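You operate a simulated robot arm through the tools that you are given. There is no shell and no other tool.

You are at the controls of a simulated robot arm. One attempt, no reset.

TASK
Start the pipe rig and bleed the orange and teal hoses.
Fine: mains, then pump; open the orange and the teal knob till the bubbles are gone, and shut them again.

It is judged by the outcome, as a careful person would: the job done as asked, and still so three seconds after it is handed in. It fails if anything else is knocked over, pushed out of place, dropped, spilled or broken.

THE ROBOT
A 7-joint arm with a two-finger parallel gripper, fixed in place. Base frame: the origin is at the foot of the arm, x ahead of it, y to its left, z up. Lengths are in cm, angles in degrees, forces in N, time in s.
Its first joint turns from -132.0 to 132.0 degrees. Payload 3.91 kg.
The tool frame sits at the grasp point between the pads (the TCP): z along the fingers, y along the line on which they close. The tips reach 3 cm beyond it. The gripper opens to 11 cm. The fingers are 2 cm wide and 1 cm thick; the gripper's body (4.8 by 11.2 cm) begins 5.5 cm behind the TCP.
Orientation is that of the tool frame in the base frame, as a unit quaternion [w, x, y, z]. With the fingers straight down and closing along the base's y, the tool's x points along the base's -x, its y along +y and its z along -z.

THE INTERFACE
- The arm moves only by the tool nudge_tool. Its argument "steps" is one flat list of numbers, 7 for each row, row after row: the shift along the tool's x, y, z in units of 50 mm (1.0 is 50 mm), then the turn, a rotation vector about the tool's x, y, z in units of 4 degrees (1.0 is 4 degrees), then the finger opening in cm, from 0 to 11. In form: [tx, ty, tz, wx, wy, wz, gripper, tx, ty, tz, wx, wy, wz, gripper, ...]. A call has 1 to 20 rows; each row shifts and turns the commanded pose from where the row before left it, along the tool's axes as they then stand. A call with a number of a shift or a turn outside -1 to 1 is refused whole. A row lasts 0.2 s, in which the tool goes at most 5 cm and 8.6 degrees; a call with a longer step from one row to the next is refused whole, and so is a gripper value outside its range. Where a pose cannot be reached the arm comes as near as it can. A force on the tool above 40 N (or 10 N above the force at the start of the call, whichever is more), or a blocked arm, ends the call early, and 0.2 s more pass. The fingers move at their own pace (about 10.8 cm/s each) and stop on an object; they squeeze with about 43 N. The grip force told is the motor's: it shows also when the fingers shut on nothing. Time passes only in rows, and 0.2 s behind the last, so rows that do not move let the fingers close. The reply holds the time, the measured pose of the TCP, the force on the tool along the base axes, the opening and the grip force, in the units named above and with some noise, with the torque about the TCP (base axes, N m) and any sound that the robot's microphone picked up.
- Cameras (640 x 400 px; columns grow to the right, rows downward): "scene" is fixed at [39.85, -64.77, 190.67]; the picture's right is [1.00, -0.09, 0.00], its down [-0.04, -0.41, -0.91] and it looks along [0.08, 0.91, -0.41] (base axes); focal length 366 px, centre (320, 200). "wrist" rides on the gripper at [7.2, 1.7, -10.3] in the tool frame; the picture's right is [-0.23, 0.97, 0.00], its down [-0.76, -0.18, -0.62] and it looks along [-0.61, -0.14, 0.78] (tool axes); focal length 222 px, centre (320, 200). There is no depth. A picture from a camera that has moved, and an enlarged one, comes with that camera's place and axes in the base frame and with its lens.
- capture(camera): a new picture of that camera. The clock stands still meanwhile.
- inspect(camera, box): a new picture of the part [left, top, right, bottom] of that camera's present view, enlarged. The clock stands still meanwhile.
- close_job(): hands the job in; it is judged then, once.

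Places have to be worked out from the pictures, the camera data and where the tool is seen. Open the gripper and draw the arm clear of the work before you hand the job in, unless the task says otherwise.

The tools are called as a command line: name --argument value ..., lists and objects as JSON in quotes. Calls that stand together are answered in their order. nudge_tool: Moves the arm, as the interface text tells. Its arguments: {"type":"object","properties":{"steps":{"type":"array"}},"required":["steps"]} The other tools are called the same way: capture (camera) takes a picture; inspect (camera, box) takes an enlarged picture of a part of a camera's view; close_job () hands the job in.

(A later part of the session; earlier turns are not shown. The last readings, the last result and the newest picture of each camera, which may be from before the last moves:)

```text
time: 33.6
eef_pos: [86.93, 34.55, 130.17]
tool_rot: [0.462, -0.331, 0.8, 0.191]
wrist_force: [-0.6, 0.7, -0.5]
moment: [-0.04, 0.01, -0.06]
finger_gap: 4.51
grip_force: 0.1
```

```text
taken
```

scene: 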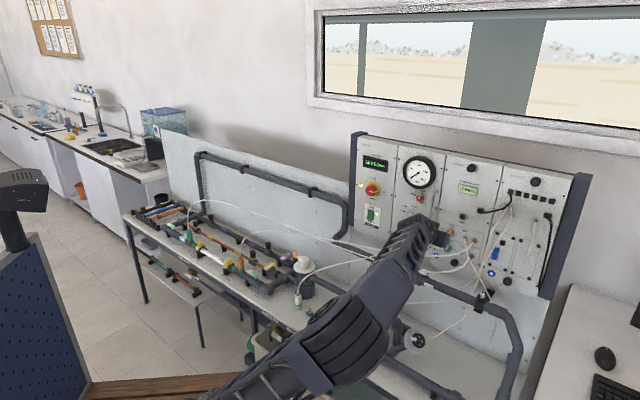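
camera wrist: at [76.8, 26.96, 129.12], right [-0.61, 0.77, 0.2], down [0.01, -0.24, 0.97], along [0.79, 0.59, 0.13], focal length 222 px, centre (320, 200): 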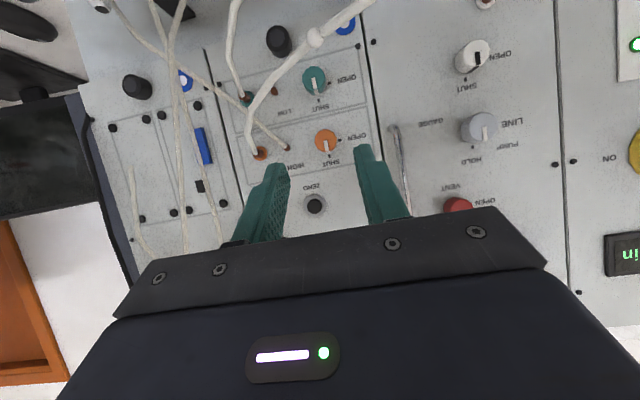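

Good frontal view of both knobs. I zoom in for exact positions of knob and hose relative to the fingers.

inspect --camera "wrist" --box '[220, 10, 420, 135]'

inspect --camera "wrist" --box '[220, 90, 420, 215]'

inspect --camera "scene" --box '[390, 200, 518, 280]'

inspect --camera "scene" --box '[200, 200, 520, 400]'

```text
3.20 times, centred on (320, 72) of wrist
camera zoom: at [76.8, 26.96, 129.12], right [-0.61, 0.77, 0.2], down [0.01, -0.24, 0.97], along [0.79, 0.59, 0.13], focal length 711 px, centre (320, 608)
```

zoom: 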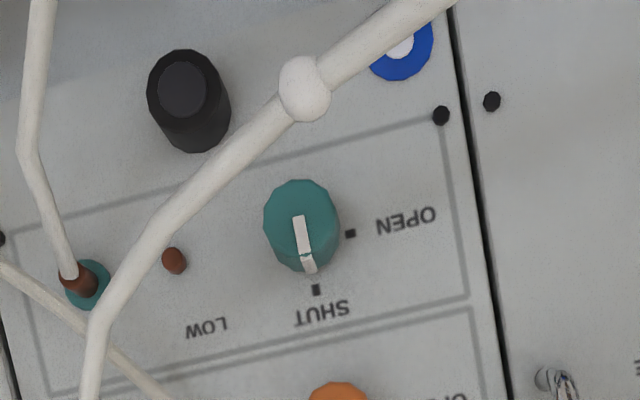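

```text
3.20 times, centred on (320, 152) of wrist
camera zoom: at [76.8, 26.96, 129.12], right [-0.61, 0.77, 0.2], down [0.01, -0.24, 0.97], along [0.79, 0.59, 0.13], focal length 711 px, centre (320, 352)
```

zoom: 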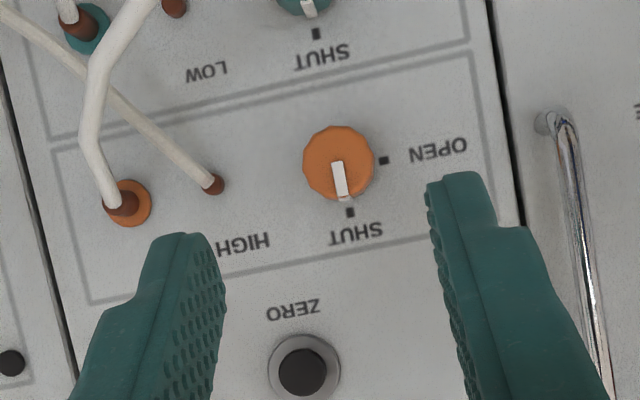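

```text
5.00 times, centred on (454, 240) of scene
camera zoom: at [39.85, -64.77, 190.67], right [1.0, -0.09, 0.0], down [-0.04, -0.41, -0.91], along [0.08, 0.91, -0.41], focal length 1830 px, centre (-350, 0)
```

zoom: 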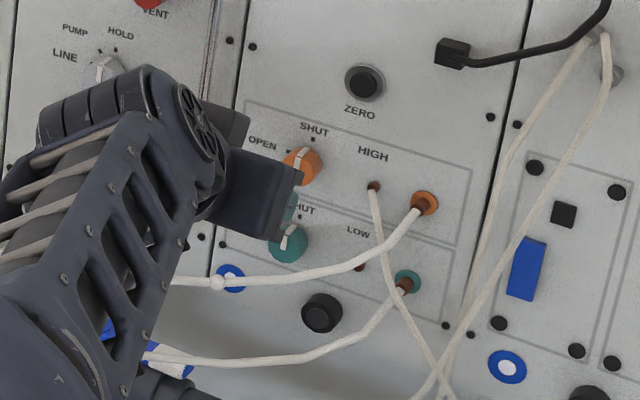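

```text
2.00 times, centred on (360, 300) of scene
camera zoom: at [39.85, -64.77, 190.67], right [1.0, -0.09, 0.0], down [-0.04, -0.41, -0.91], along [0.08, 0.91, -0.41], focal length 732 px, centre (240, 0)
```

zoom: 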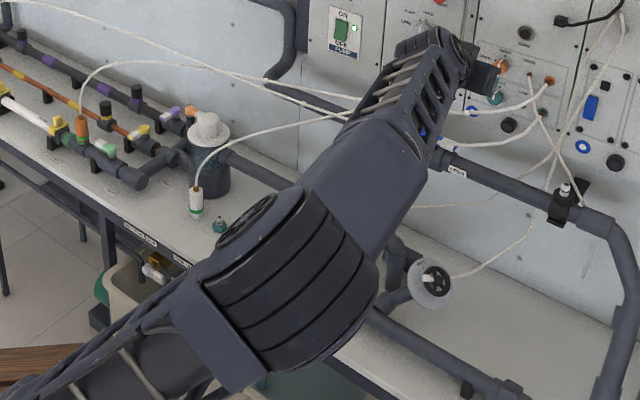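

Orange knob axis is at u ≈ 36.9, z ≈ 126.1 and teal at z ≈ 119.9. The orange hose sags below z ≈ 124 in front, so it stays clear of a tilted gripper. I pre-roll 30° clockwise about the knob axis so that the 90° counter-clockwise opening turn runs from +30° to −60°, then line up.

nudge_tool --steps '[0, 0, 0, -0.5, 0, 0.866, 4.5, 0, 0, 0, -0.5, 0, 0.866, 4.5, 0, 0, 0, -0.5, 0, 0.866, 4.5, 0, 0, 0, -0.5, 0, 0.866, 4.5, 0, 0, 0, -0.5, 0, 0.866, 4.5, 0, 0, 0, -0.5, 0, 0.866, 4.5, 0, 0, 0, -0.5, 0, 0.866, 4.5, 0, 0, 0, -0.25, 0, 0.433, 4.5, 0.121, -0.192, 0.3, 0, 0, 0, 4.5, 0.121, -0.192, 0.3, 0, 0, 0, 4.5, 0, 0, 0, 0, 0, 0, 4.5]'

capture --camera "wrist"

inspect --camera "scene" --box '[390, 200, 518, 280]'

```text
time: 36.0
eef_pos: [88.42, 35.74, 126.91]
tool_rot: [0.36, -0.201, 0.822, 0.392]
wrist_force: [0.4, -0.4, 0.0]
moment: [0.01, 0.02, -0.01]
finger_gap: 4.52
grip_force: 0.0
```

```text
taken
camera wrist: at [78.15, 28.31, 126.82], right [-0.45, 0.61, 0.66], down [0.34, -0.56, 0.75], along [0.83, 0.56, 0.05], focal length 222 px, centre (320, 200)
```

wrist: 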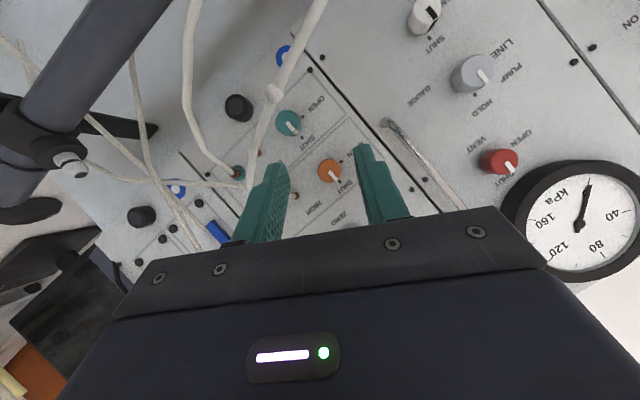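

```text
5.00 times, centred on (454, 240) of scene
camera zoom: at [39.85, -64.77, 190.67], right [1.0, -0.09, 0.0], down [-0.04, -0.41, -0.91], along [0.08, 0.91, -0.41], focal length 1830 px, centre (-350, 0)
```

zoom: 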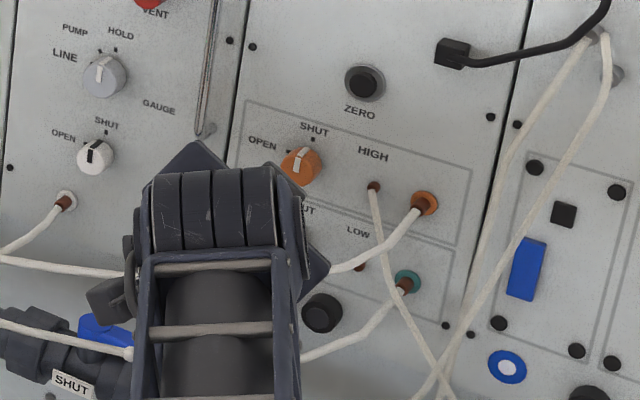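

The knob appears exactly where predicted (330,170), so calibration holds. I advance 7 cm along the panel normal and check the fingers around the knob.

nudge_tool --steps '[-0.145, -0.0037, 0.24, 0, 0, 0, 4.5, -0.145, -0.0037, 0.24, 0, 0, 0, 4.5, -0.145, -0.0037, 0.24, 0, 0, 0, 4.5, -0.145, -0.0037, 0.24, 0, 0, 0, 4.5, -0.145, -0.0037, 0.24, 0, 0, 0, 4.5, 0, 0, 0, 0, 0, 0, 4.5]'

capture --camera "wrist"

inspect --camera "wrist" --box '[230, 100, 430, 225]'

inspect --camera "scene" --box '[390, 200, 518, 280]'

```text
time: 37.4
eef_pos: [93.57, 40.68, 127.14]
tool_rot: [0.36, -0.201, 0.822, 0.392]
wrist_force: [0.4, -0.1, 0.3]
moment: [0.01, 0.01, 0.0]
finger_gap: 4.51
grip_force: 0.0
```

```text
taken
camera wrist: at [83.28, 33.16, 126.96], right [-0.45, 0.61, 0.66], down [0.34, -0.56, 0.75], along [0.83, 0.56, 0.05], focal length 222 px, centre (320, 200)
```

wrist: 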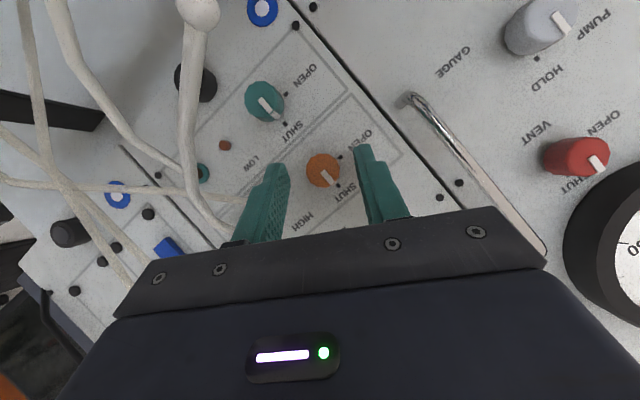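

```text
3.20 times, centred on (330, 162) of wrist
camera zoom: at [83.28, 33.16, 126.96], right [-0.45, 0.61, 0.66], down [0.34, -0.56, 0.75], along [0.83, 0.56, 0.05], focal length 711 px, centre (288, 320)
```

zoom: 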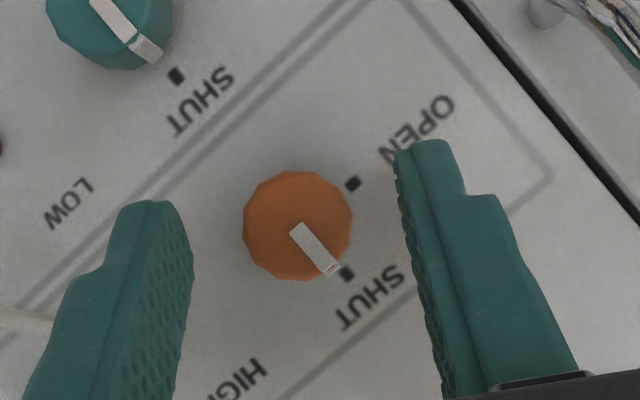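

```text
5.00 times, centred on (454, 240) of scene
camera zoom: at [39.85, -64.77, 190.67], right [1.0, -0.09, 0.0], down [-0.04, -0.41, -0.91], along [0.08, 0.91, -0.41], focal length 1830 px, centre (-350, 0)
```

zoom: 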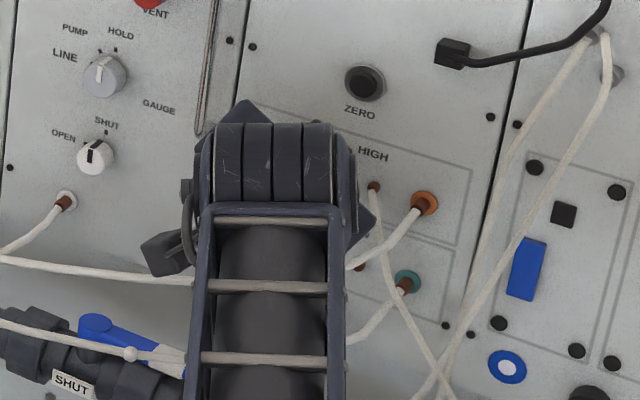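

Fingers straddle the orange knob, centred within 1 mm. I go in the last 1.3 cm and close.

nudge_tool --steps '[-0.064, 0.006, 0.11, 0, 0, 0, 4.5, -0.064, 0.006, 0.11, 0, 0, 0, 4.5, 0, 0, 0, 0, 0, 0, 4.5, 0, 0, 0, 0, 0, 0, 1.2, 0, 0, 0, 0, 0, 0, 1.2, 0, 0, 0, 0, 0, 0, 1.2]'

inspect --camera "wrist" --box '[230, 100, 430, 225]'

```text
time: 38.8
eef_pos: [94.38, 41.52, 126.97]
tool_rot: [0.36, -0.201, 0.822, 0.392]
wrist_force: [3.1, 0.4, -1.2]
moment: [-0.23, 0.16, -0.31]
finger_gap: 2.35
grip_force: 44.9
```

```text
3.20 times, centred on (330, 162) of wrist
camera zoom: at [84.12, 34.09, 126.96], right [-0.45, 0.61, 0.66], down [0.34, -0.56, 0.75], along [0.83, 0.56, 0.05], focal length 711 px, centre (288, 320)
```

zoom: 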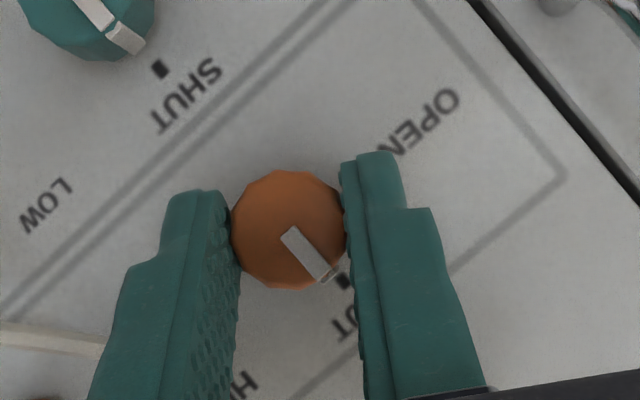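

Gripped (gap 2.35 cm). I turn the orange knob counter-clockwise toward OPEN, 40° first.

nudge_tool --steps '[0, 0.0135, 0, 0.5, 0, -0.866, 1.2, 0, 0.0135, 0, 0.5, 0, -0.866, 1.2, 0, 0.0135, 0, 0.5, 0, -0.866, 1.2, 0, 0.0135, 0, 0.5, 0, -0.866, 1.2, 0, 0.0135, 0, 0.5, 0, -0.866, 1.2, 0, 0.0135, 0, 0.5, 0, -0.866, 1.2, 0, 0.0135, 0, 0.5, 0, -0.866, 1.2, 0, 0.0135, 0, 0.5, 0, -0.866, 1.2, 0, 0.0135, 0, 0.5, 0, -0.866, 1.2, 0, 0.0135, 0, 0.5, 0, -0.866, 1.2]'

inspect --camera "wrist" --box '[230, 100, 430, 225]'

inspect --camera "scene" --box '[390, 200, 518, 280]'

```text
time: 41.0
eef_pos: [93.9, 41.94, 127.16]
tool_rot: [0.489, -0.371, 0.78, 0.121]
wrist_force: [-0.8, -7.6, -9.6]
moment: [0.03, -0.05, -0.39]
finger_gap: 2.33
grip_force: 45.8
```

```text
3.20 times, centred on (330, 162) of wrist
camera zoom: at [84.06, 34.15, 125.8], right [-0.62, 0.78, 0.02], down [-0.11, -0.12, 0.99], along [0.78, 0.61, 0.16], focal length 711 px, centre (288, 320)
```

zoom: 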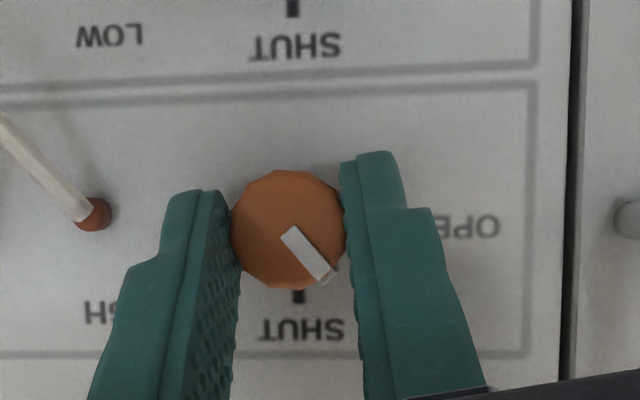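

```text
5.00 times, centred on (454, 240) of scene
camera zoom: at [39.85, -64.77, 190.67], right [1.0, -0.09, 0.0], down [-0.04, -0.41, -0.91], along [0.08, 0.91, -0.41], focal length 1830 px, centre (-350, 0)
```

zoom: 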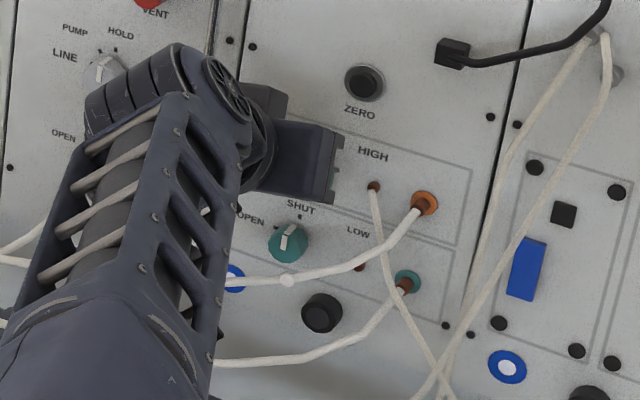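

The knob turns cleanly with the gripper, and a bubble in the orange hose has begun to move toward the port. I complete the remaining 50°.

nudge_tool --steps '[0, 0.0135, 0, 0.5, 0, -0.866, 1.2, 0, 0.0135, 0, 0.5, 0, -0.866, 1.2, 0, 0.0135, 0, 0.5, 0, -0.866, 1.2, 0, 0.0135, 0, 0.5, 0, -0.866, 1.2, 0, 0.0135, 0, 0.5, 0, -0.866, 1.2, 0, 0.0135, 0, 0.5, 0, -0.866, 1.2, 0, 0.0135, 0, 0.5, 0, -0.866, 1.2, 0, 0.0135, 0, 0.5, 0, -0.866, 1.2, 0, 0.0135, 0, 0.5, 0, -0.866, 1.2, 0, 0.0135, 0, 0.5, 0, -0.866, 1.2, 0, 0.0135, 0, 0.5, 0, -0.866, 1.2, 0, 0.0135, 0, 0.5, 0, -0.866, 1.2]'

inspect --camera "wrist" --box '[230, 100, 430, 225]'

inspect --camera "scene" --box '[390, 200, 518, 280]'

capture --camera "scene"

```text
time: 43.6
eef_pos: [93.54, 42.42, 126.71]
tool_rot: [0.564, -0.515, 0.606, -0.221]
wrist_force: [5.2, -8.8, -6.0]
moment: [-0.4, 0.38, -0.16]
finger_gap: 2.38
grip_force: 45.0
```

```text
3.20 times, centred on (330, 162) of wrist
camera zoom: at [84.67, 33.54, 124.75], right [-0.4, 0.56, -0.72], down [-0.63, 0.4, 0.67], along [0.67, 0.72, 0.19], focal length 711 px, centre (288, 320)
```

zoom: 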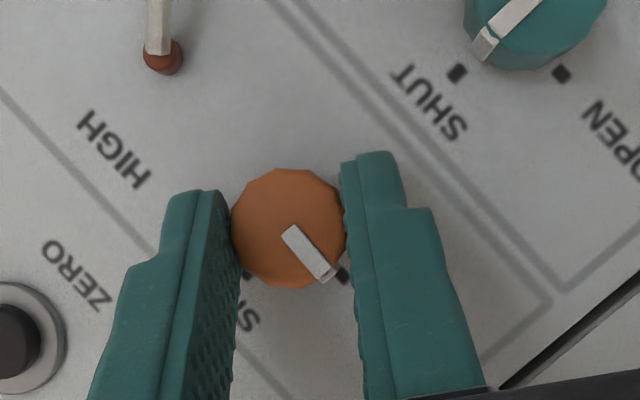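

```text
5.00 times, centred on (454, 240) of scene
camera zoom: at [39.85, -64.77, 190.67], right [1.0, -0.09, 0.0], down [-0.04, -0.41, -0.91], along [0.08, 0.91, -0.41], focal length 1830 px, centre (-350, 0)
```

zoom: 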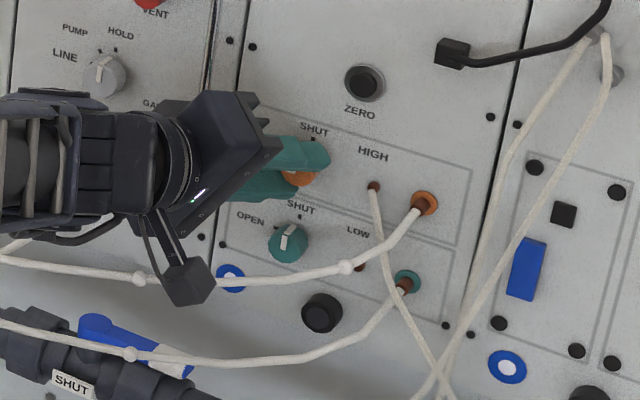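

```text
taken
```

scene: 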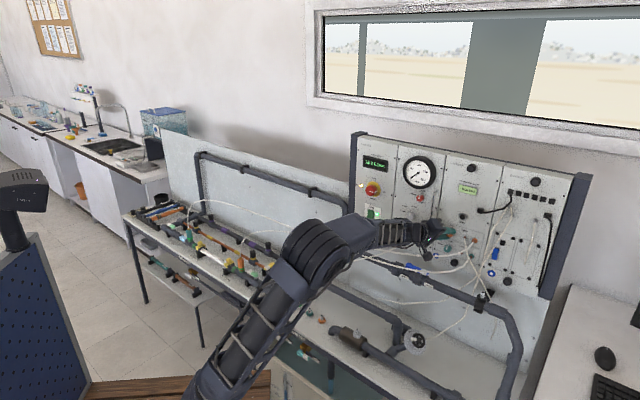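

The orange knob now points to OPEN and bubbles are moving along its hose toward the port. I hold the grip and let time pass, then check the bubbles.

nudge_tool --steps '[0, 0.006, 0, 0.25, 0, -0.433, 1.2, 0, 0, 0, 0, 0, 0, 1.2, 0, 0, 0, 0, 0, 0, 1.2, 0, 0, 0, 0, 0, 0, 1.2, 0, 0, 0, 0, 0, 0, 1.2, 0, 0, 0, 0, 0, 0, 1.2, 0, 0, 0, 0, 0, 0, 1.2, 0, 0, 0, 0, 0, 0, 1.2, 0, 0, 0, 0, 0, 0, 1.2, 0, 0, 0, 0, 0, 0, 1.2]'

inspect --camera "scene" --box '[390, 200, 518, 280]'

inspect --camera "scene" --box '[180, 180, 420, 330]'

inspect --camera "scene" --box '[345, 150, 505, 250]'

```text
time: 45.8
eef_pos: [93.55, 42.43, 126.74]
tool_rot: [0.566, -0.517, 0.598, -0.234]
wrist_force: [4.9, -14.3, -6.2]
moment: [-0.32, 0.32, -0.3]
finger_gap: 2.38
grip_force: 45.0
```

```text
5.00 times, centred on (454, 240) of scene
camera zoom: at [39.85, -64.77, 190.67], right [1.0, -0.09, 0.0], down [-0.04, -0.41, -0.91], along [0.08, 0.91, -0.41], focal length 1830 px, centre (-350, 0)
```

zoom: 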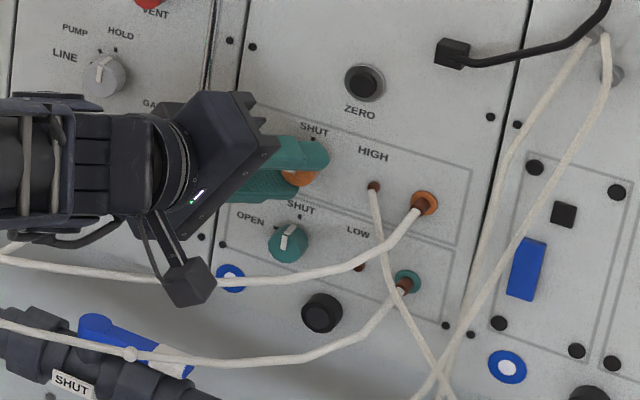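

```text
2.67 times, centred on (300, 255) of scene
camera zoom: at [39.85, -64.77, 190.67], right [1.0, -0.09, 0.0], down [-0.04, -0.41, -0.91], along [0.08, 0.91, -0.41], focal length 976 px, centre (373, 53)
```

zoom: 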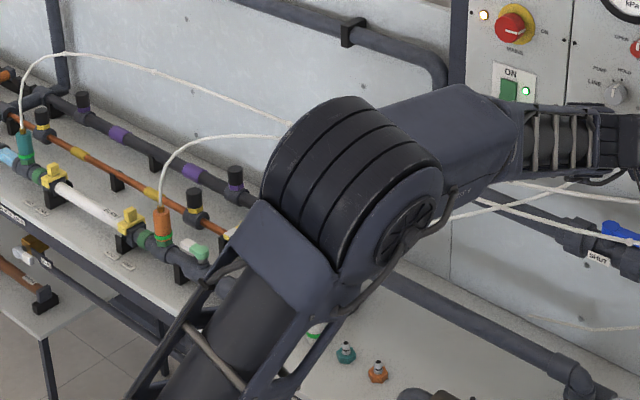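

```text
4.00 times, centred on (425, 200) of scene
camera zoom: at [39.85, -64.77, 190.67], right [1.0, -0.09, 0.0], down [-0.04, -0.41, -0.91], along [0.08, 0.91, -0.41], focal length 1464 px, centre (-100, 200)
```

zoom: 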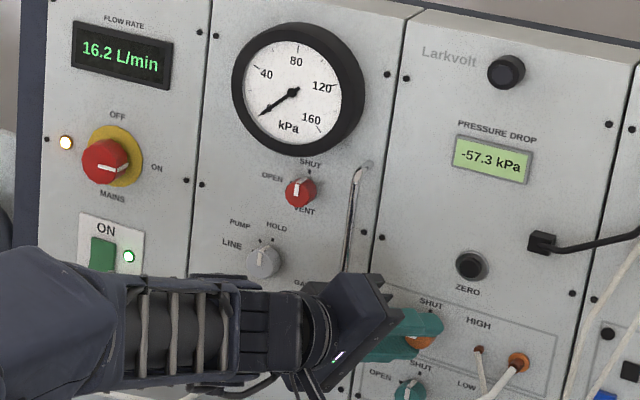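

The visible bubbles in the orange hose are gone, but part of the hose is hidden behind the arm. I wait a few more seconds and watch for stragglers.

nudge_tool --steps '[0, 0, 0, 0, 0, 0, 1.2, 0, 0, 0, 0, 0, 0, 1.2, 0, 0, 0, 0, 0, 0, 1.2, 0, 0, 0, 0, 0, 0, 1.2, 0, 0, 0, 0, 0, 0, 1.2, 0, 0, 0, 0, 0, 0, 1.2, 0, 0, 0, 0, 0, 0, 1.2, 0, 0, 0, 0, 0, 0, 1.2, 0, 0, 0, 0, 0, 0, 1.2]'

inspect --camera "scene" --box '[180, 190, 300, 265]'

inspect --camera "scene" --box '[340, 210, 490, 304]'

capture --camera "wrist"

```text
time: 47.8
eef_pos: [93.49, 42.35, 126.77]
tool_rot: [0.566, -0.518, 0.597, -0.235]
wrist_force: [4.9, -12.2, -5.4]
moment: [-0.33, 0.33, -0.21]
finger_gap: 2.36
grip_force: 44.6
```

```text
5.33 times, centred on (240, 228) of scene
camera zoom: at [39.85, -64.77, 190.67], right [1.0, -0.09, 0.0], down [-0.04, -0.41, -0.91], along [0.08, 0.91, -0.41], focal length 1952 px, centre (747, 53)
```

zoom: 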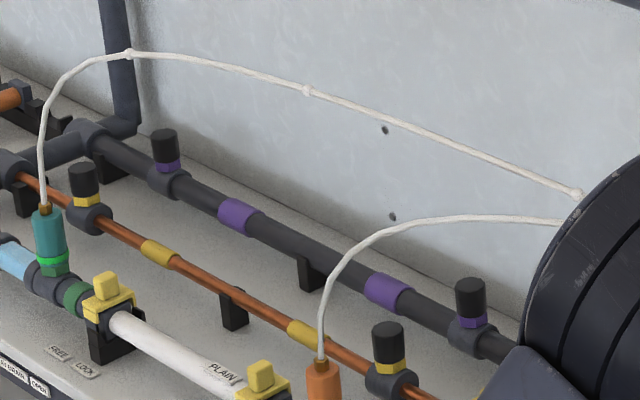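

```text
4.26 times, centred on (415, 257) of scene
camera zoom: at [39.85, -64.77, 190.67], right [1.0, -0.09, 0.0], down [-0.04, -0.41, -0.91], along [0.08, 0.91, -0.41], focal length 1558 px, centre (-84, -43)
```

zoom: 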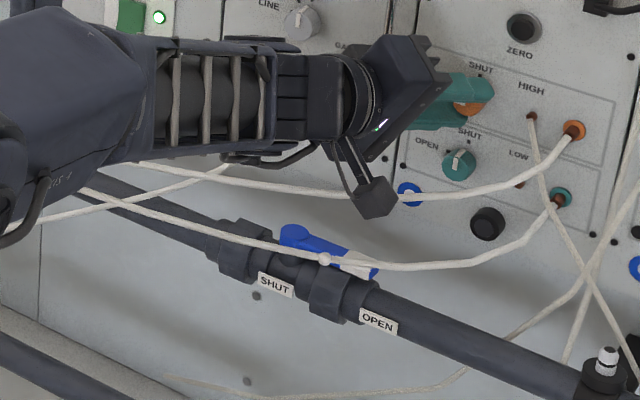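

```text
taken
camera wrist: at [84.71, 33.51, 124.73], right [-0.39, 0.55, -0.74], down [-0.64, 0.42, 0.64], along [0.66, 0.73, 0.19], focal length 222 px, centre (320, 200)
```

wrist: 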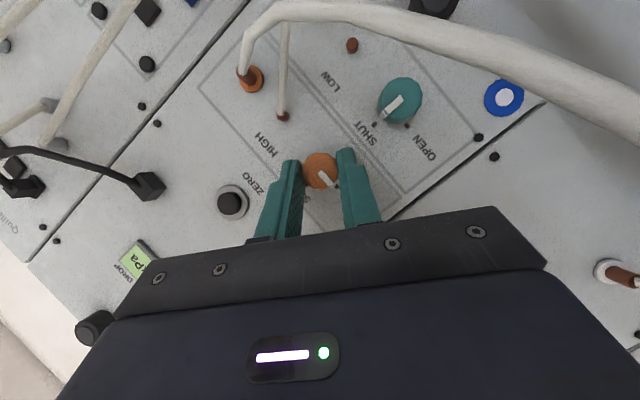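

Only the teal hose still shows bubbles. I wait a bit longer to be sure nothing emerges from the hidden stretch of the orange hose.

nudge_tool --steps '[0, 0, 0, 0, 0, 0, 1.2, 0, 0, 0, 0, 0, 0, 1.2, 0, 0, 0, 0, 0, 0, 1.2, 0, 0, 0, 0, 0, 0, 1.2, 0, 0, 0, 0, 0, 0, 1.2, 0, 0, 0, 0, 0, 0, 1.2, 0, 0, 0, 0, 0, 0, 1.2, 0, 0, 0, 0, 0, 0, 1.2, 0, 0, 0, 0, 0, 0, 1.2, 0, 0, 0, 0, 0, 0, 1.2, 0, 0, 0, 0, 0, 0, 1.2, 0, 0, 0, 0, 0, 0, 1.2]'

inspect --camera "scene" --box '[180, 190, 300, 265]'

inspect --camera "scene" --box '[340, 210, 490, 304]'

inspect --camera "scene" --box '[345, 140, 505, 240]'

```text
time: 50.4
eef_pos: [93.62, 42.47, 126.8]
tool_rot: [0.566, -0.518, 0.598, -0.235]
wrist_force: [4.8, -9.4, -4.7]
moment: [-0.32, 0.24, -0.1]
finger_gap: 2.38
grip_force: 45.2
```

```text
5.33 times, centred on (240, 228) of scene
camera zoom: at [39.85, -64.77, 190.67], right [1.0, -0.09, 0.0], down [-0.04, -0.41, -0.91], along [0.08, 0.91, -0.41], focal length 1952 px, centre (747, 53)
```

zoom: 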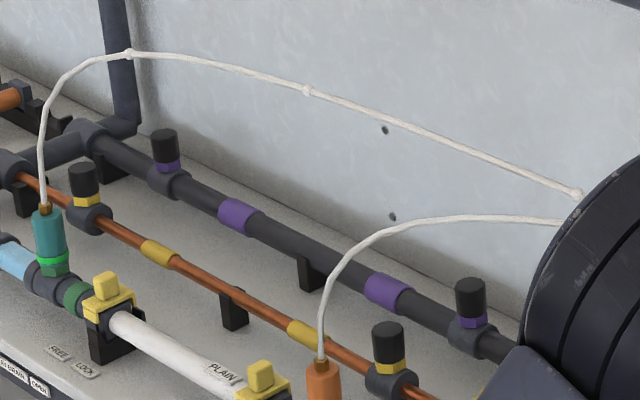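

```text
4.26 times, centred on (415, 257) of scene
camera zoom: at [39.85, -64.77, 190.67], right [1.0, -0.09, 0.0], down [-0.04, -0.41, -0.91], along [0.08, 0.91, -0.41], focal length 1558 px, centre (-84, -43)
```

zoom: 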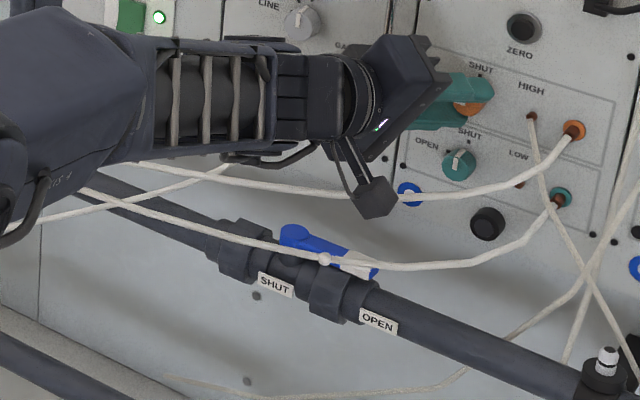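

```text
4.00 times, centred on (425, 190) of scene
camera zoom: at [39.85, -64.77, 190.67], right [1.0, -0.09, 0.0], down [-0.04, -0.41, -0.91], along [0.08, 0.91, -0.41], focal length 1464 px, centre (-100, 240)
```

zoom: 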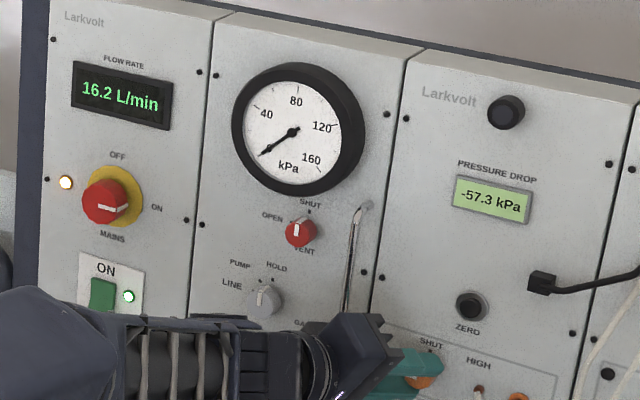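

The orange hose is clear. I turn the orange knob back clockwise toward SHUT: 80° now, then the rest.

nudge_tool --steps '[0, -0.0135, 0, -0.5, 0, 0.866, 1.2, 0, -0.0135, 0, -0.5, 0, 0.866, 1.2, 0, -0.0135, 0, -0.5, 0, 0.866, 1.2, 0, -0.0135, 0, -0.5, 0, 0.866, 1.2, 0, -0.0135, 0, -0.5, 0, 0.866, 1.2, 0, -0.0135, 0, -0.5, 0, 0.866, 1.2, 0, -0.0135, 0, -0.5, 0, 0.866, 1.2, 0, -0.0135, 0, -0.5, 0, 0.866, 1.2, 0, -0.0135, 0, -0.5, 0, 0.866, 1.2, 0, -0.0135, 0, -0.5, 0, 0.866, 1.2, 0, -0.0135, 0, -0.5, 0, 0.866, 1.2, 0, -0.0135, 0, -0.5, 0, 0.866, 1.2, 0, -0.0135, 0, -0.5, 0, 0.866, 1.2, 0, -0.0135, 0, -0.5, 0, 0.866, 1.2, 0, -0.0135, 0, -0.5, 0, 0.866, 1.2, 0, -0.0135, 0, -0.5, 0, 0.866, 1.2, 0, -0.0135, 0, -0.5, 0, 0.866, 1.2, 0, -0.0135, 0, -0.5, 0, 0.866, 1.2, 0, -0.0135, 0, -0.5, 0, 0.866, 1.2, 0, -0.0135, 0, -0.5, 0, 0.866, 1.2]'

inspect --camera "wrist" --box '[230, 100, 430, 225]'

```text
time: 54.6
eef_pos: [94.37, 41.59, 127.15]
tool_rot: [0.397, -0.246, 0.821, 0.328]
wrist_force: [0.1, -7.9, -5.5]
moment: [0.06, -0.13, -0.56]
finger_gap: 2.38
grip_force: 44.9
```

```text
3.20 times, centred on (330, 162) of wrist
camera zoom: at [84.07, 34.13, 126.77], right [-0.52, 0.68, 0.52], down [0.24, -0.47, 0.85], along [0.82, 0.57, 0.08], focal length 711 px, centre (288, 320)
```

zoom: 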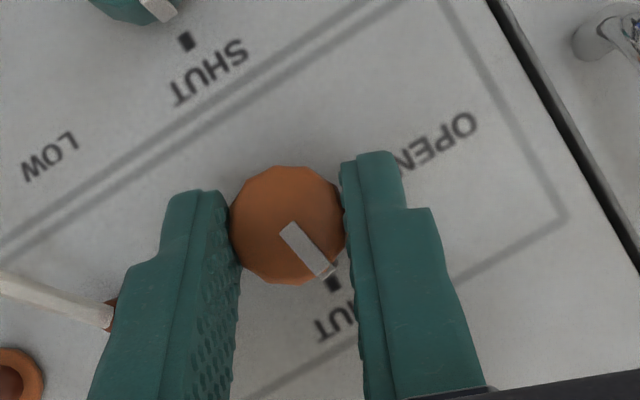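

About 10° remain to SHUT; I finish the turn with slight overtravel onto the stop.

nudge_tool --steps '[0, -0.0135, 0, -0.5, 0, 0.866, 1.2, 0, -0.0135, 0, -0.5, 0, 0.866, 1.2, 0, -0.0103, 0, -0.38, 0, 0.658, 1.2, 0, 0, 0, 0, 0, 0, 1.2]'

inspect --camera "wrist" --box '[230, 100, 430, 225]'

inspect --camera "scene" --box '[345, 140, 505, 240]'

```text
time: 55.6
eef_pos: [94.44, 41.4, 127.07]
tool_rot: [0.356, -0.196, 0.822, 0.399]
wrist_force: [-1.2, -12.5, -10.2]
moment: [-0.51, -0.05, 0.24]
finger_gap: 2.35
grip_force: 45.2
```

```text
3.20 times, centred on (330, 162) of wrist
camera zoom: at [84.17, 34.03, 127.08], right [-0.44, 0.6, 0.67], down [0.35, -0.57, 0.74], along [0.83, 0.56, 0.04], focal length 711 px, centre (288, 320)
```

zoom: 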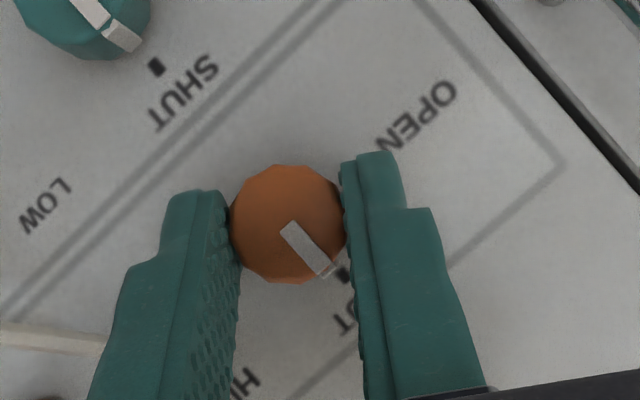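

```text
4.00 times, centred on (425, 190) of scene
camera zoom: at [39.85, -64.77, 190.67], right [1.0, -0.09, 0.0], down [-0.04, -0.41, -0.91], along [0.08, 0.91, -0.41], focal length 1464 px, centre (-100, 240)
```

zoom: 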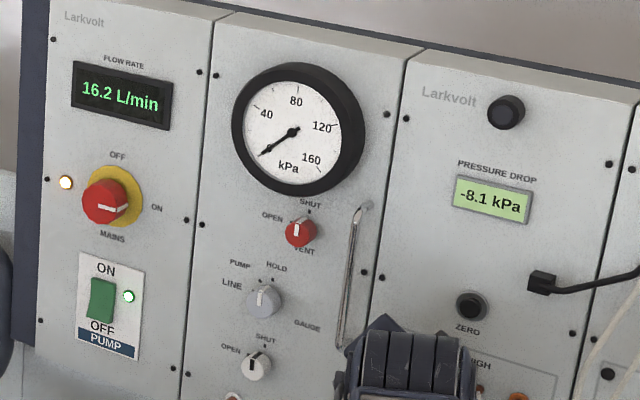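

The orange pointer is back on the SHUT mark. I release and back off along the panel normal, then check the knob and the whole orange hose.

nudge_tool --steps '[0, 0, 0, 0, 0, 0, 3, 0, 0, 0, 0, 0, 0, 4.5, 0, 0, 0, 0, 0, 0, 4.5, 0.17, 0, -0.294, 0, 0, 0, 4.5, 0.17, 0, -0.294, 0, 0, 0, 4.5, 0.17, 0, -0.294, 0, 0, 0, 4.5, 0.17, 0, -0.294, 0, 0, 0, 4.5, 0.17, 0, -0.294, 0, 0, 0, 4.5, 0.17, 0, -0.294, 0, 0, 0, 4.5, 0.17, 0, -0.294, 0, 0, 0, 4.5, 0, 0, 0, 0, 0, 0, 4.5]'

capture --camera "wrist"

capture --camera "scene"

inspect --camera "scene" --box '[240, 200, 480, 350]'

inspect --camera "scene" --box '[390, 200, 518, 280]'

```text
time: 58.0
eef_pos: [85.93, 33.09, 127.05]
tool_rot: [0.356, -0.196, 0.822, 0.399]
wrist_force: [-0.6, -0.3, 0.6]
moment: [-0.03, -0.04, 0.0]
finger_gap: 4.49
grip_force: 0.1
```

```text
taken
camera wrist: at [75.67, 25.67, 127.07], right [-0.44, 0.6, 0.67], down [0.35, -0.57, 0.74], along [0.83, 0.56, 0.04], focal length 222 px, centre (320, 200)
```

wrist: 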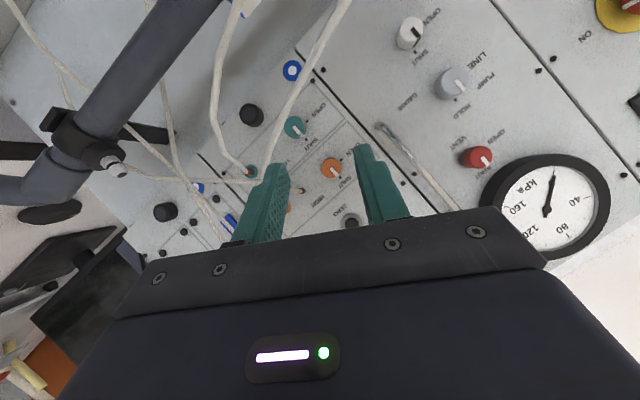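

```text
taken
```

scene: 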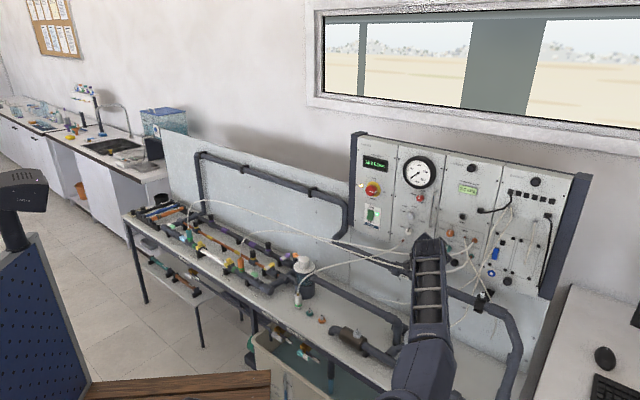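

```text
2.67 times, centred on (360, 275) of scene
camera zoom: at [39.85, -64.77, 190.67], right [1.0, -0.09, 0.0], down [-0.04, -0.41, -0.91], along [0.08, 0.91, -0.41], focal length 976 px, centre (213, 0)
```

zoom: 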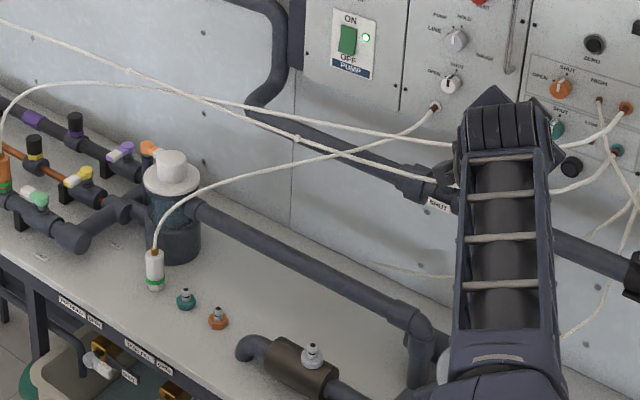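

```text
5.00 times, centred on (454, 240) of scene
camera zoom: at [39.85, -64.77, 190.67], right [1.0, -0.09, 0.0], down [-0.04, -0.41, -0.91], along [0.08, 0.91, -0.41], focal length 1830 px, centre (-350, 0)
```

zoom: 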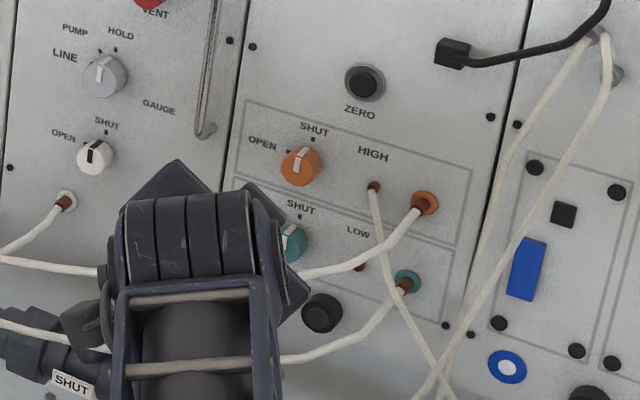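

The orange hose is bubble-free along its whole length and its knob is at SHUT. The orange hose sags right in front of the teal knob, so I set the tool steeper (50° down, no roll) to come at teal from above, behind that hose.

nudge_tool --steps '[0, 0, 0, 0.5, 0, -0.866, 4.5, 0, 0, 0, 0.5, 0, -0.866, 4.5, 0, 0, 0, 0.5, 0, -0.866, 4.5, 0, 0, 0, 0.5, 0, -0.866, 4.5, 0, 0, 0, 0.5, 0, -0.866, 4.5, 0, 0, 0, 0.5, 0, -0.866, 4.5, 0, 0, 0, 0.5, 0, -0.866, 4.5, 0, 0, 0, 0.375, 0, -0.65, 4.5, 0, 0, 0, 0, 1, 0, 4.5, 0, 0, 0, 0, 1, 0, 4.5, 0, 0, 0, 0, 1, 0, 4.5, 0, 0, 0, 0, 1, 0, 4.5, 0, 0, 0, 0, 1, 0, 4.5, 0, 0, 0, 0, 0, 0, 4.5]'

capture --camera "wrist"

capture --camera "scene"

```text
time: 61.0
eef_pos: [85.99, 33.1, 127.09]
tool_rot: [0.316, -0.359, 0.868, 0.131]
wrist_force: [0.7, -0.1, -0.2]
moment: [-0.02, 0.01, -0.02]
finger_gap: 4.5
grip_force: 0.0
```

```text
taken
camera wrist: at [76.24, 25.71, 130.43], right [-0.57, 0.81, 0.15], down [0.26, 0.0, 0.97], along [0.78, 0.58, -0.21], focal length 222 px, centre (320, 200)
```

wrist: 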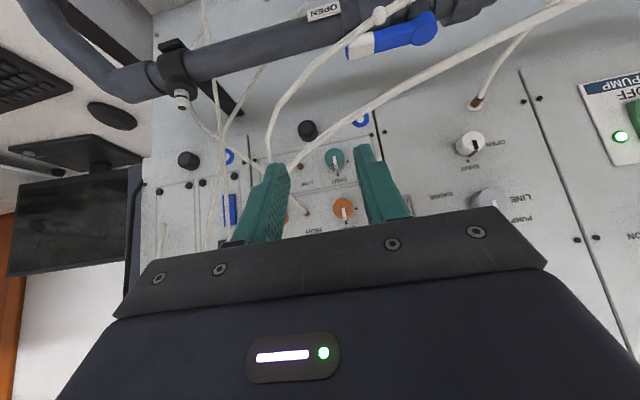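

```text
taken
```

scene: 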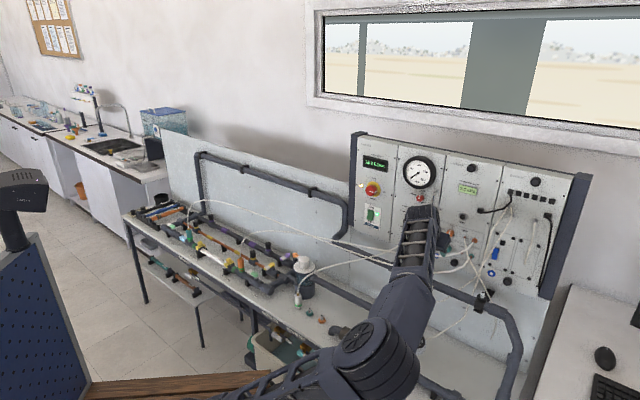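

Tool is now 50° down. I zoom in to re-measure the orange hose and the teal knob from here before moving in.

inspect --camera "wrist" --box '[240, 90, 440, 215]'

inspect --camera "wrist" --box '[240, 20, 440, 145]'

inspect --camera "scene" --box '[390, 200, 518, 280]'

```text
3.20 times, centred on (340, 152) of wrist
camera zoom: at [76.24, 25.71, 130.43], right [-0.57, 0.81, 0.15], down [0.26, 0.0, 0.97], along [0.78, 0.58, -0.21], focal length 711 px, centre (256, 352)
```

zoom: 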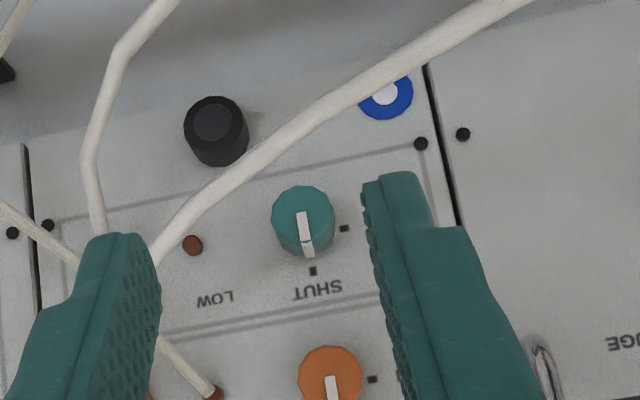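

```text
3.20 times, centred on (340, 82) of wrist
camera zoom: at [76.24, 25.71, 130.43], right [-0.57, 0.81, 0.15], down [0.26, 0.0, 0.97], along [0.78, 0.58, -0.21], focal length 711 px, centre (256, 576)
```

zoom: 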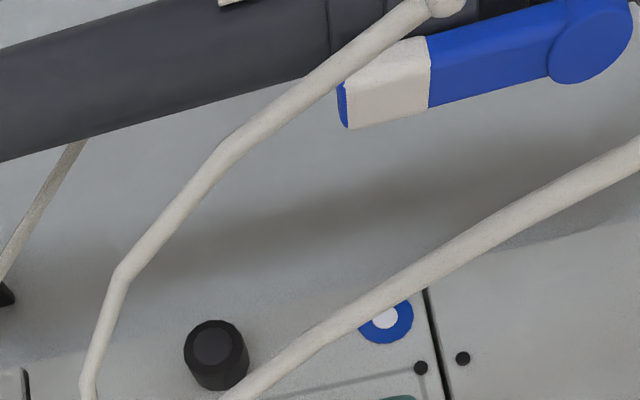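

```text
5.00 times, centred on (454, 240) of scene
camera zoom: at [39.85, -64.77, 190.67], right [1.0, -0.09, 0.0], down [-0.04, -0.41, -0.91], along [0.08, 0.91, -0.41], focal length 1830 px, centre (-350, 0)
```

zoom: 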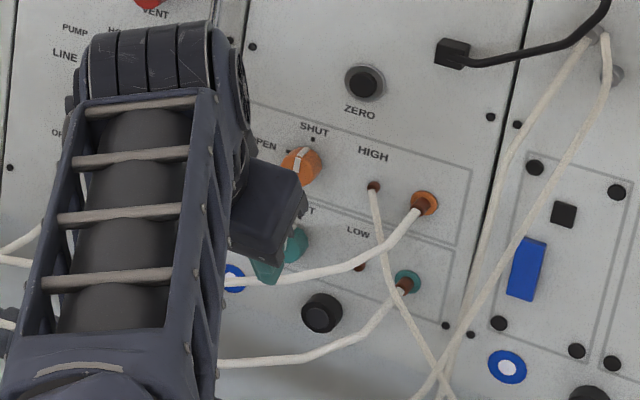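

The teal knob is confirmed at u ≈ 36.95, z ≈ 119.85. The orange hose is about 9–10 cm out in front of it at z ≈ 121–122. I move to the start of a diagonal approach, above and in front of the orange knob.

nudge_tool --steps '[-0.387, 0.03, 0.286, 0, 0, 0, 4.2, -0.387, 0.03, 0.286, 0, 0, 0, 4.2, -0.387, 0.03, 0.286, 0, 0, 0, 4.2, 0, 0, 0, 0, 0, 0, 4.2]'

capture --camera "wrist"

inspect --camera "scene" --box '[390, 200, 518, 280]'

```text
time: 62.0
eef_pos: [90.82, 38.6, 127.51]
tool_rot: [0.316, -0.36, 0.868, 0.131]
wrist_force: [-0.1, -0.3, -1.1]
moment: [0.01, 0.0, 0.0]
finger_gap: 4.21
grip_force: 0.1
```

```text
taken
camera wrist: at [80.99, 31.16, 130.81], right [-0.57, 0.81, 0.15], down [0.26, 0.0, 0.97], along [0.78, 0.58, -0.21], focal length 222 px, centre (320, 200)
```

wrist: 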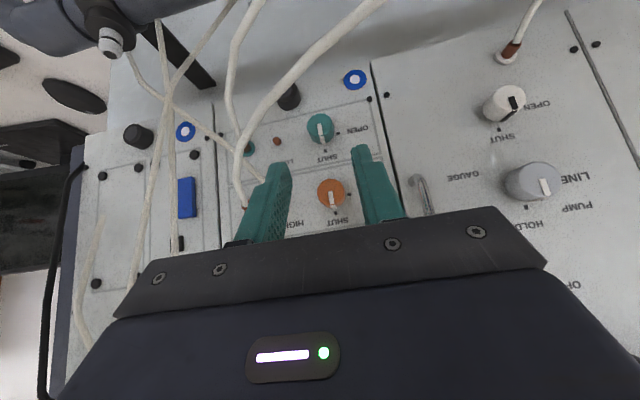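

```text
5.00 times, centred on (454, 240) of scene
camera zoom: at [39.85, -64.77, 190.67], right [1.0, -0.09, 0.0], down [-0.04, -0.41, -0.91], along [0.08, 0.91, -0.41], focal length 1830 px, centre (-350, 0)
```

zoom: 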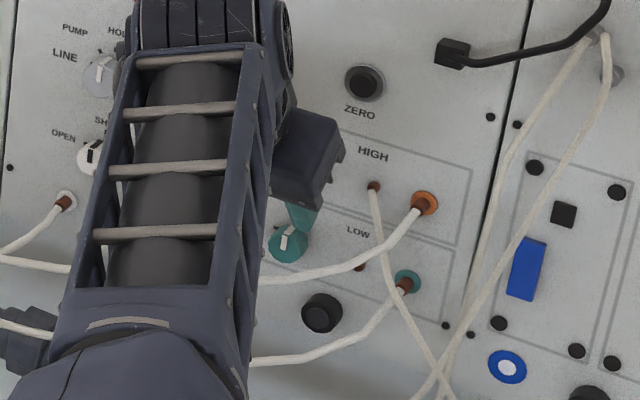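

On station. I slide along the tool axis (down and in) 6.5 cm, passing between the orange knob and the hose, then check.

nudge_tool --steps '[0.003, 0, 0.26, 0, 0, 0, 4.2, 0.003, 0, 0.26, 0, 0, 0, 4.2, 0.003, 0, 0.26, 0, 0, 0, 4.2, 0.003, 0, 0.26, 0, 0, 0, 4.2, 0.003, 0, 0.26, 0, 0, 0, 4.2, 0, 0, 0, 0, 0, 0, 4.2]'

capture --camera "wrist"

inspect --camera "wrist" --box '[220, 90, 420, 215]'

inspect --camera "scene" --box '[390, 200, 518, 280]'

```text
time: 63.4
eef_pos: [93.84, 41.46, 122.59]
tool_rot: [0.316, -0.36, 0.868, 0.131]
wrist_force: [0.0, -0.8, 0.1]
moment: [-0.03, 0.05, 0.01]
finger_gap: 4.21
grip_force: 0.0
```

```text
taken
camera wrist: at [83.97, 34.04, 125.87], right [-0.57, 0.81, 0.15], down [0.26, 0.0, 0.97], along [0.78, 0.58, -0.21], focal length 222 px, centre (320, 200)
```

wrist: 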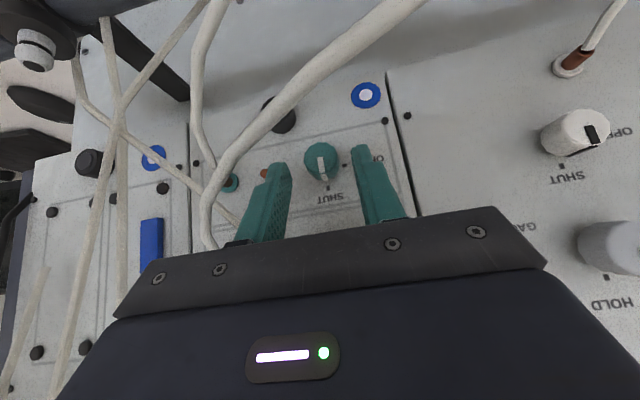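

```text
3.20 times, centred on (320, 152) of wrist
camera zoom: at [83.97, 34.04, 125.87], right [-0.57, 0.81, 0.15], down [0.26, 0.0, 0.97], along [0.78, 0.58, -0.21], focal length 711 px, centre (320, 352)
```

zoom: 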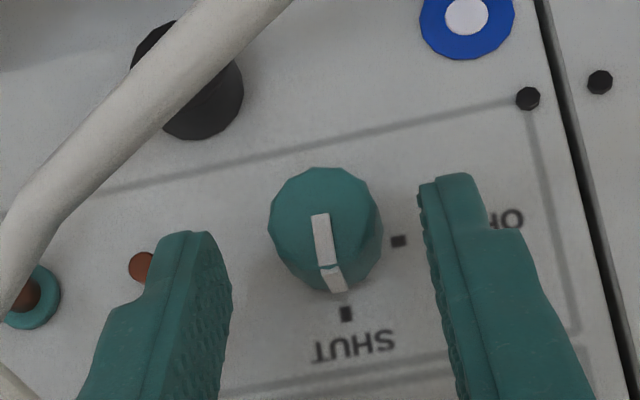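

```text
5.00 times, centred on (454, 240) of scene
camera zoom: at [39.85, -64.77, 190.67], right [1.0, -0.09, 0.0], down [-0.04, -0.41, -0.91], along [0.08, 0.91, -0.41], focal length 1830 px, centre (-350, 0)
```

zoom: 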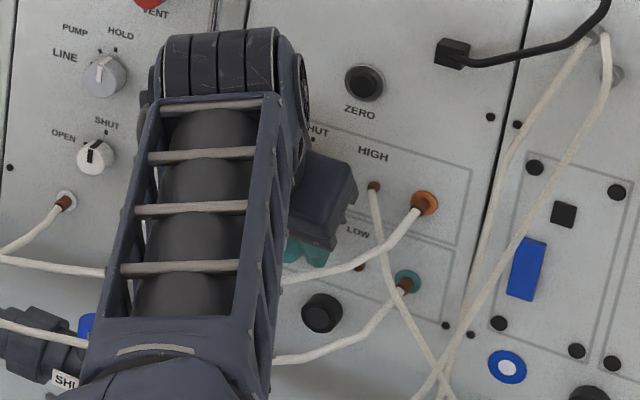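

Teal knob sits exactly where predicted between the pads. I go the last 1.5 cm and close on it.

nudge_tool --steps '[0.011, 0.009, 0.153, 0, 0, 0, 4.2, 0.011, 0.009, 0.153, 0, 0, 0, 4.2, 0, 0, 0, 0, 0, 0, 4.2, 0, 0, 0, 0, 0, 0, 1.2, 0, 0, 0, 0, 0, 0, 1.2, 0, 0, 0, 0, 0, 0, 1.2]'

inspect --camera "wrist" --box '[220, 90, 420, 215]'

inspect --camera "scene" --box '[390, 200, 518, 280]'

```text
time: 64.8
eef_pos: [94.46, 42.03, 121.4]
tool_rot: [0.317, -0.359, 0.868, 0.131]
wrist_force: [3.5, -0.1, -1.2]
moment: [0.11, -0.22, -0.35]
finger_gap: 2.35
grip_force: 45.0
```

```text
3.20 times, centred on (320, 152) of wrist
camera zoom: at [84.54, 34.71, 124.63], right [-0.57, 0.81, 0.15], down [0.26, 0.0, 0.97], along [0.78, 0.58, -0.21], focal length 711 px, centre (320, 352)
```

zoom: 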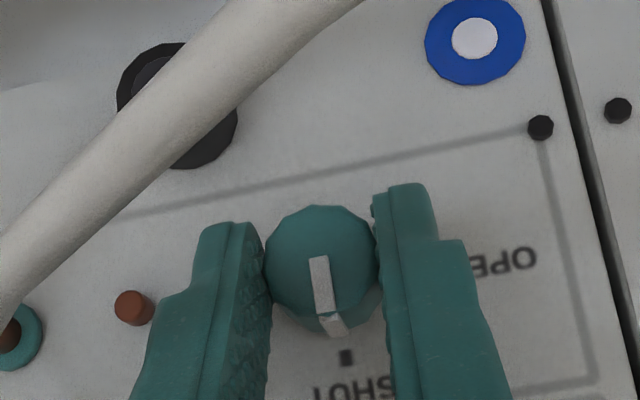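

```text
5.00 times, centred on (454, 240) of scene
camera zoom: at [39.85, -64.77, 190.67], right [1.0, -0.09, 0.0], down [-0.04, -0.41, -0.91], along [0.08, 0.91, -0.41], focal length 1830 px, centre (-350, 0)
```

zoom: 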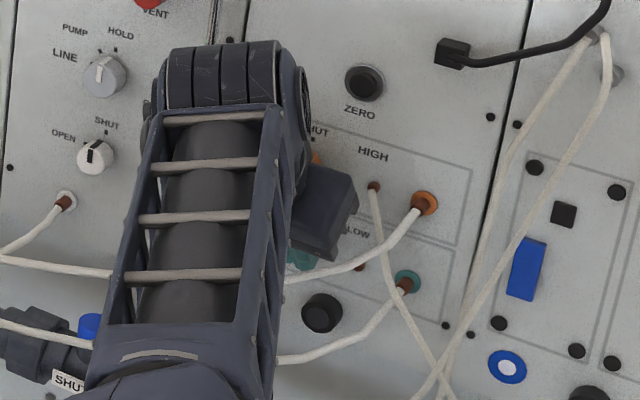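

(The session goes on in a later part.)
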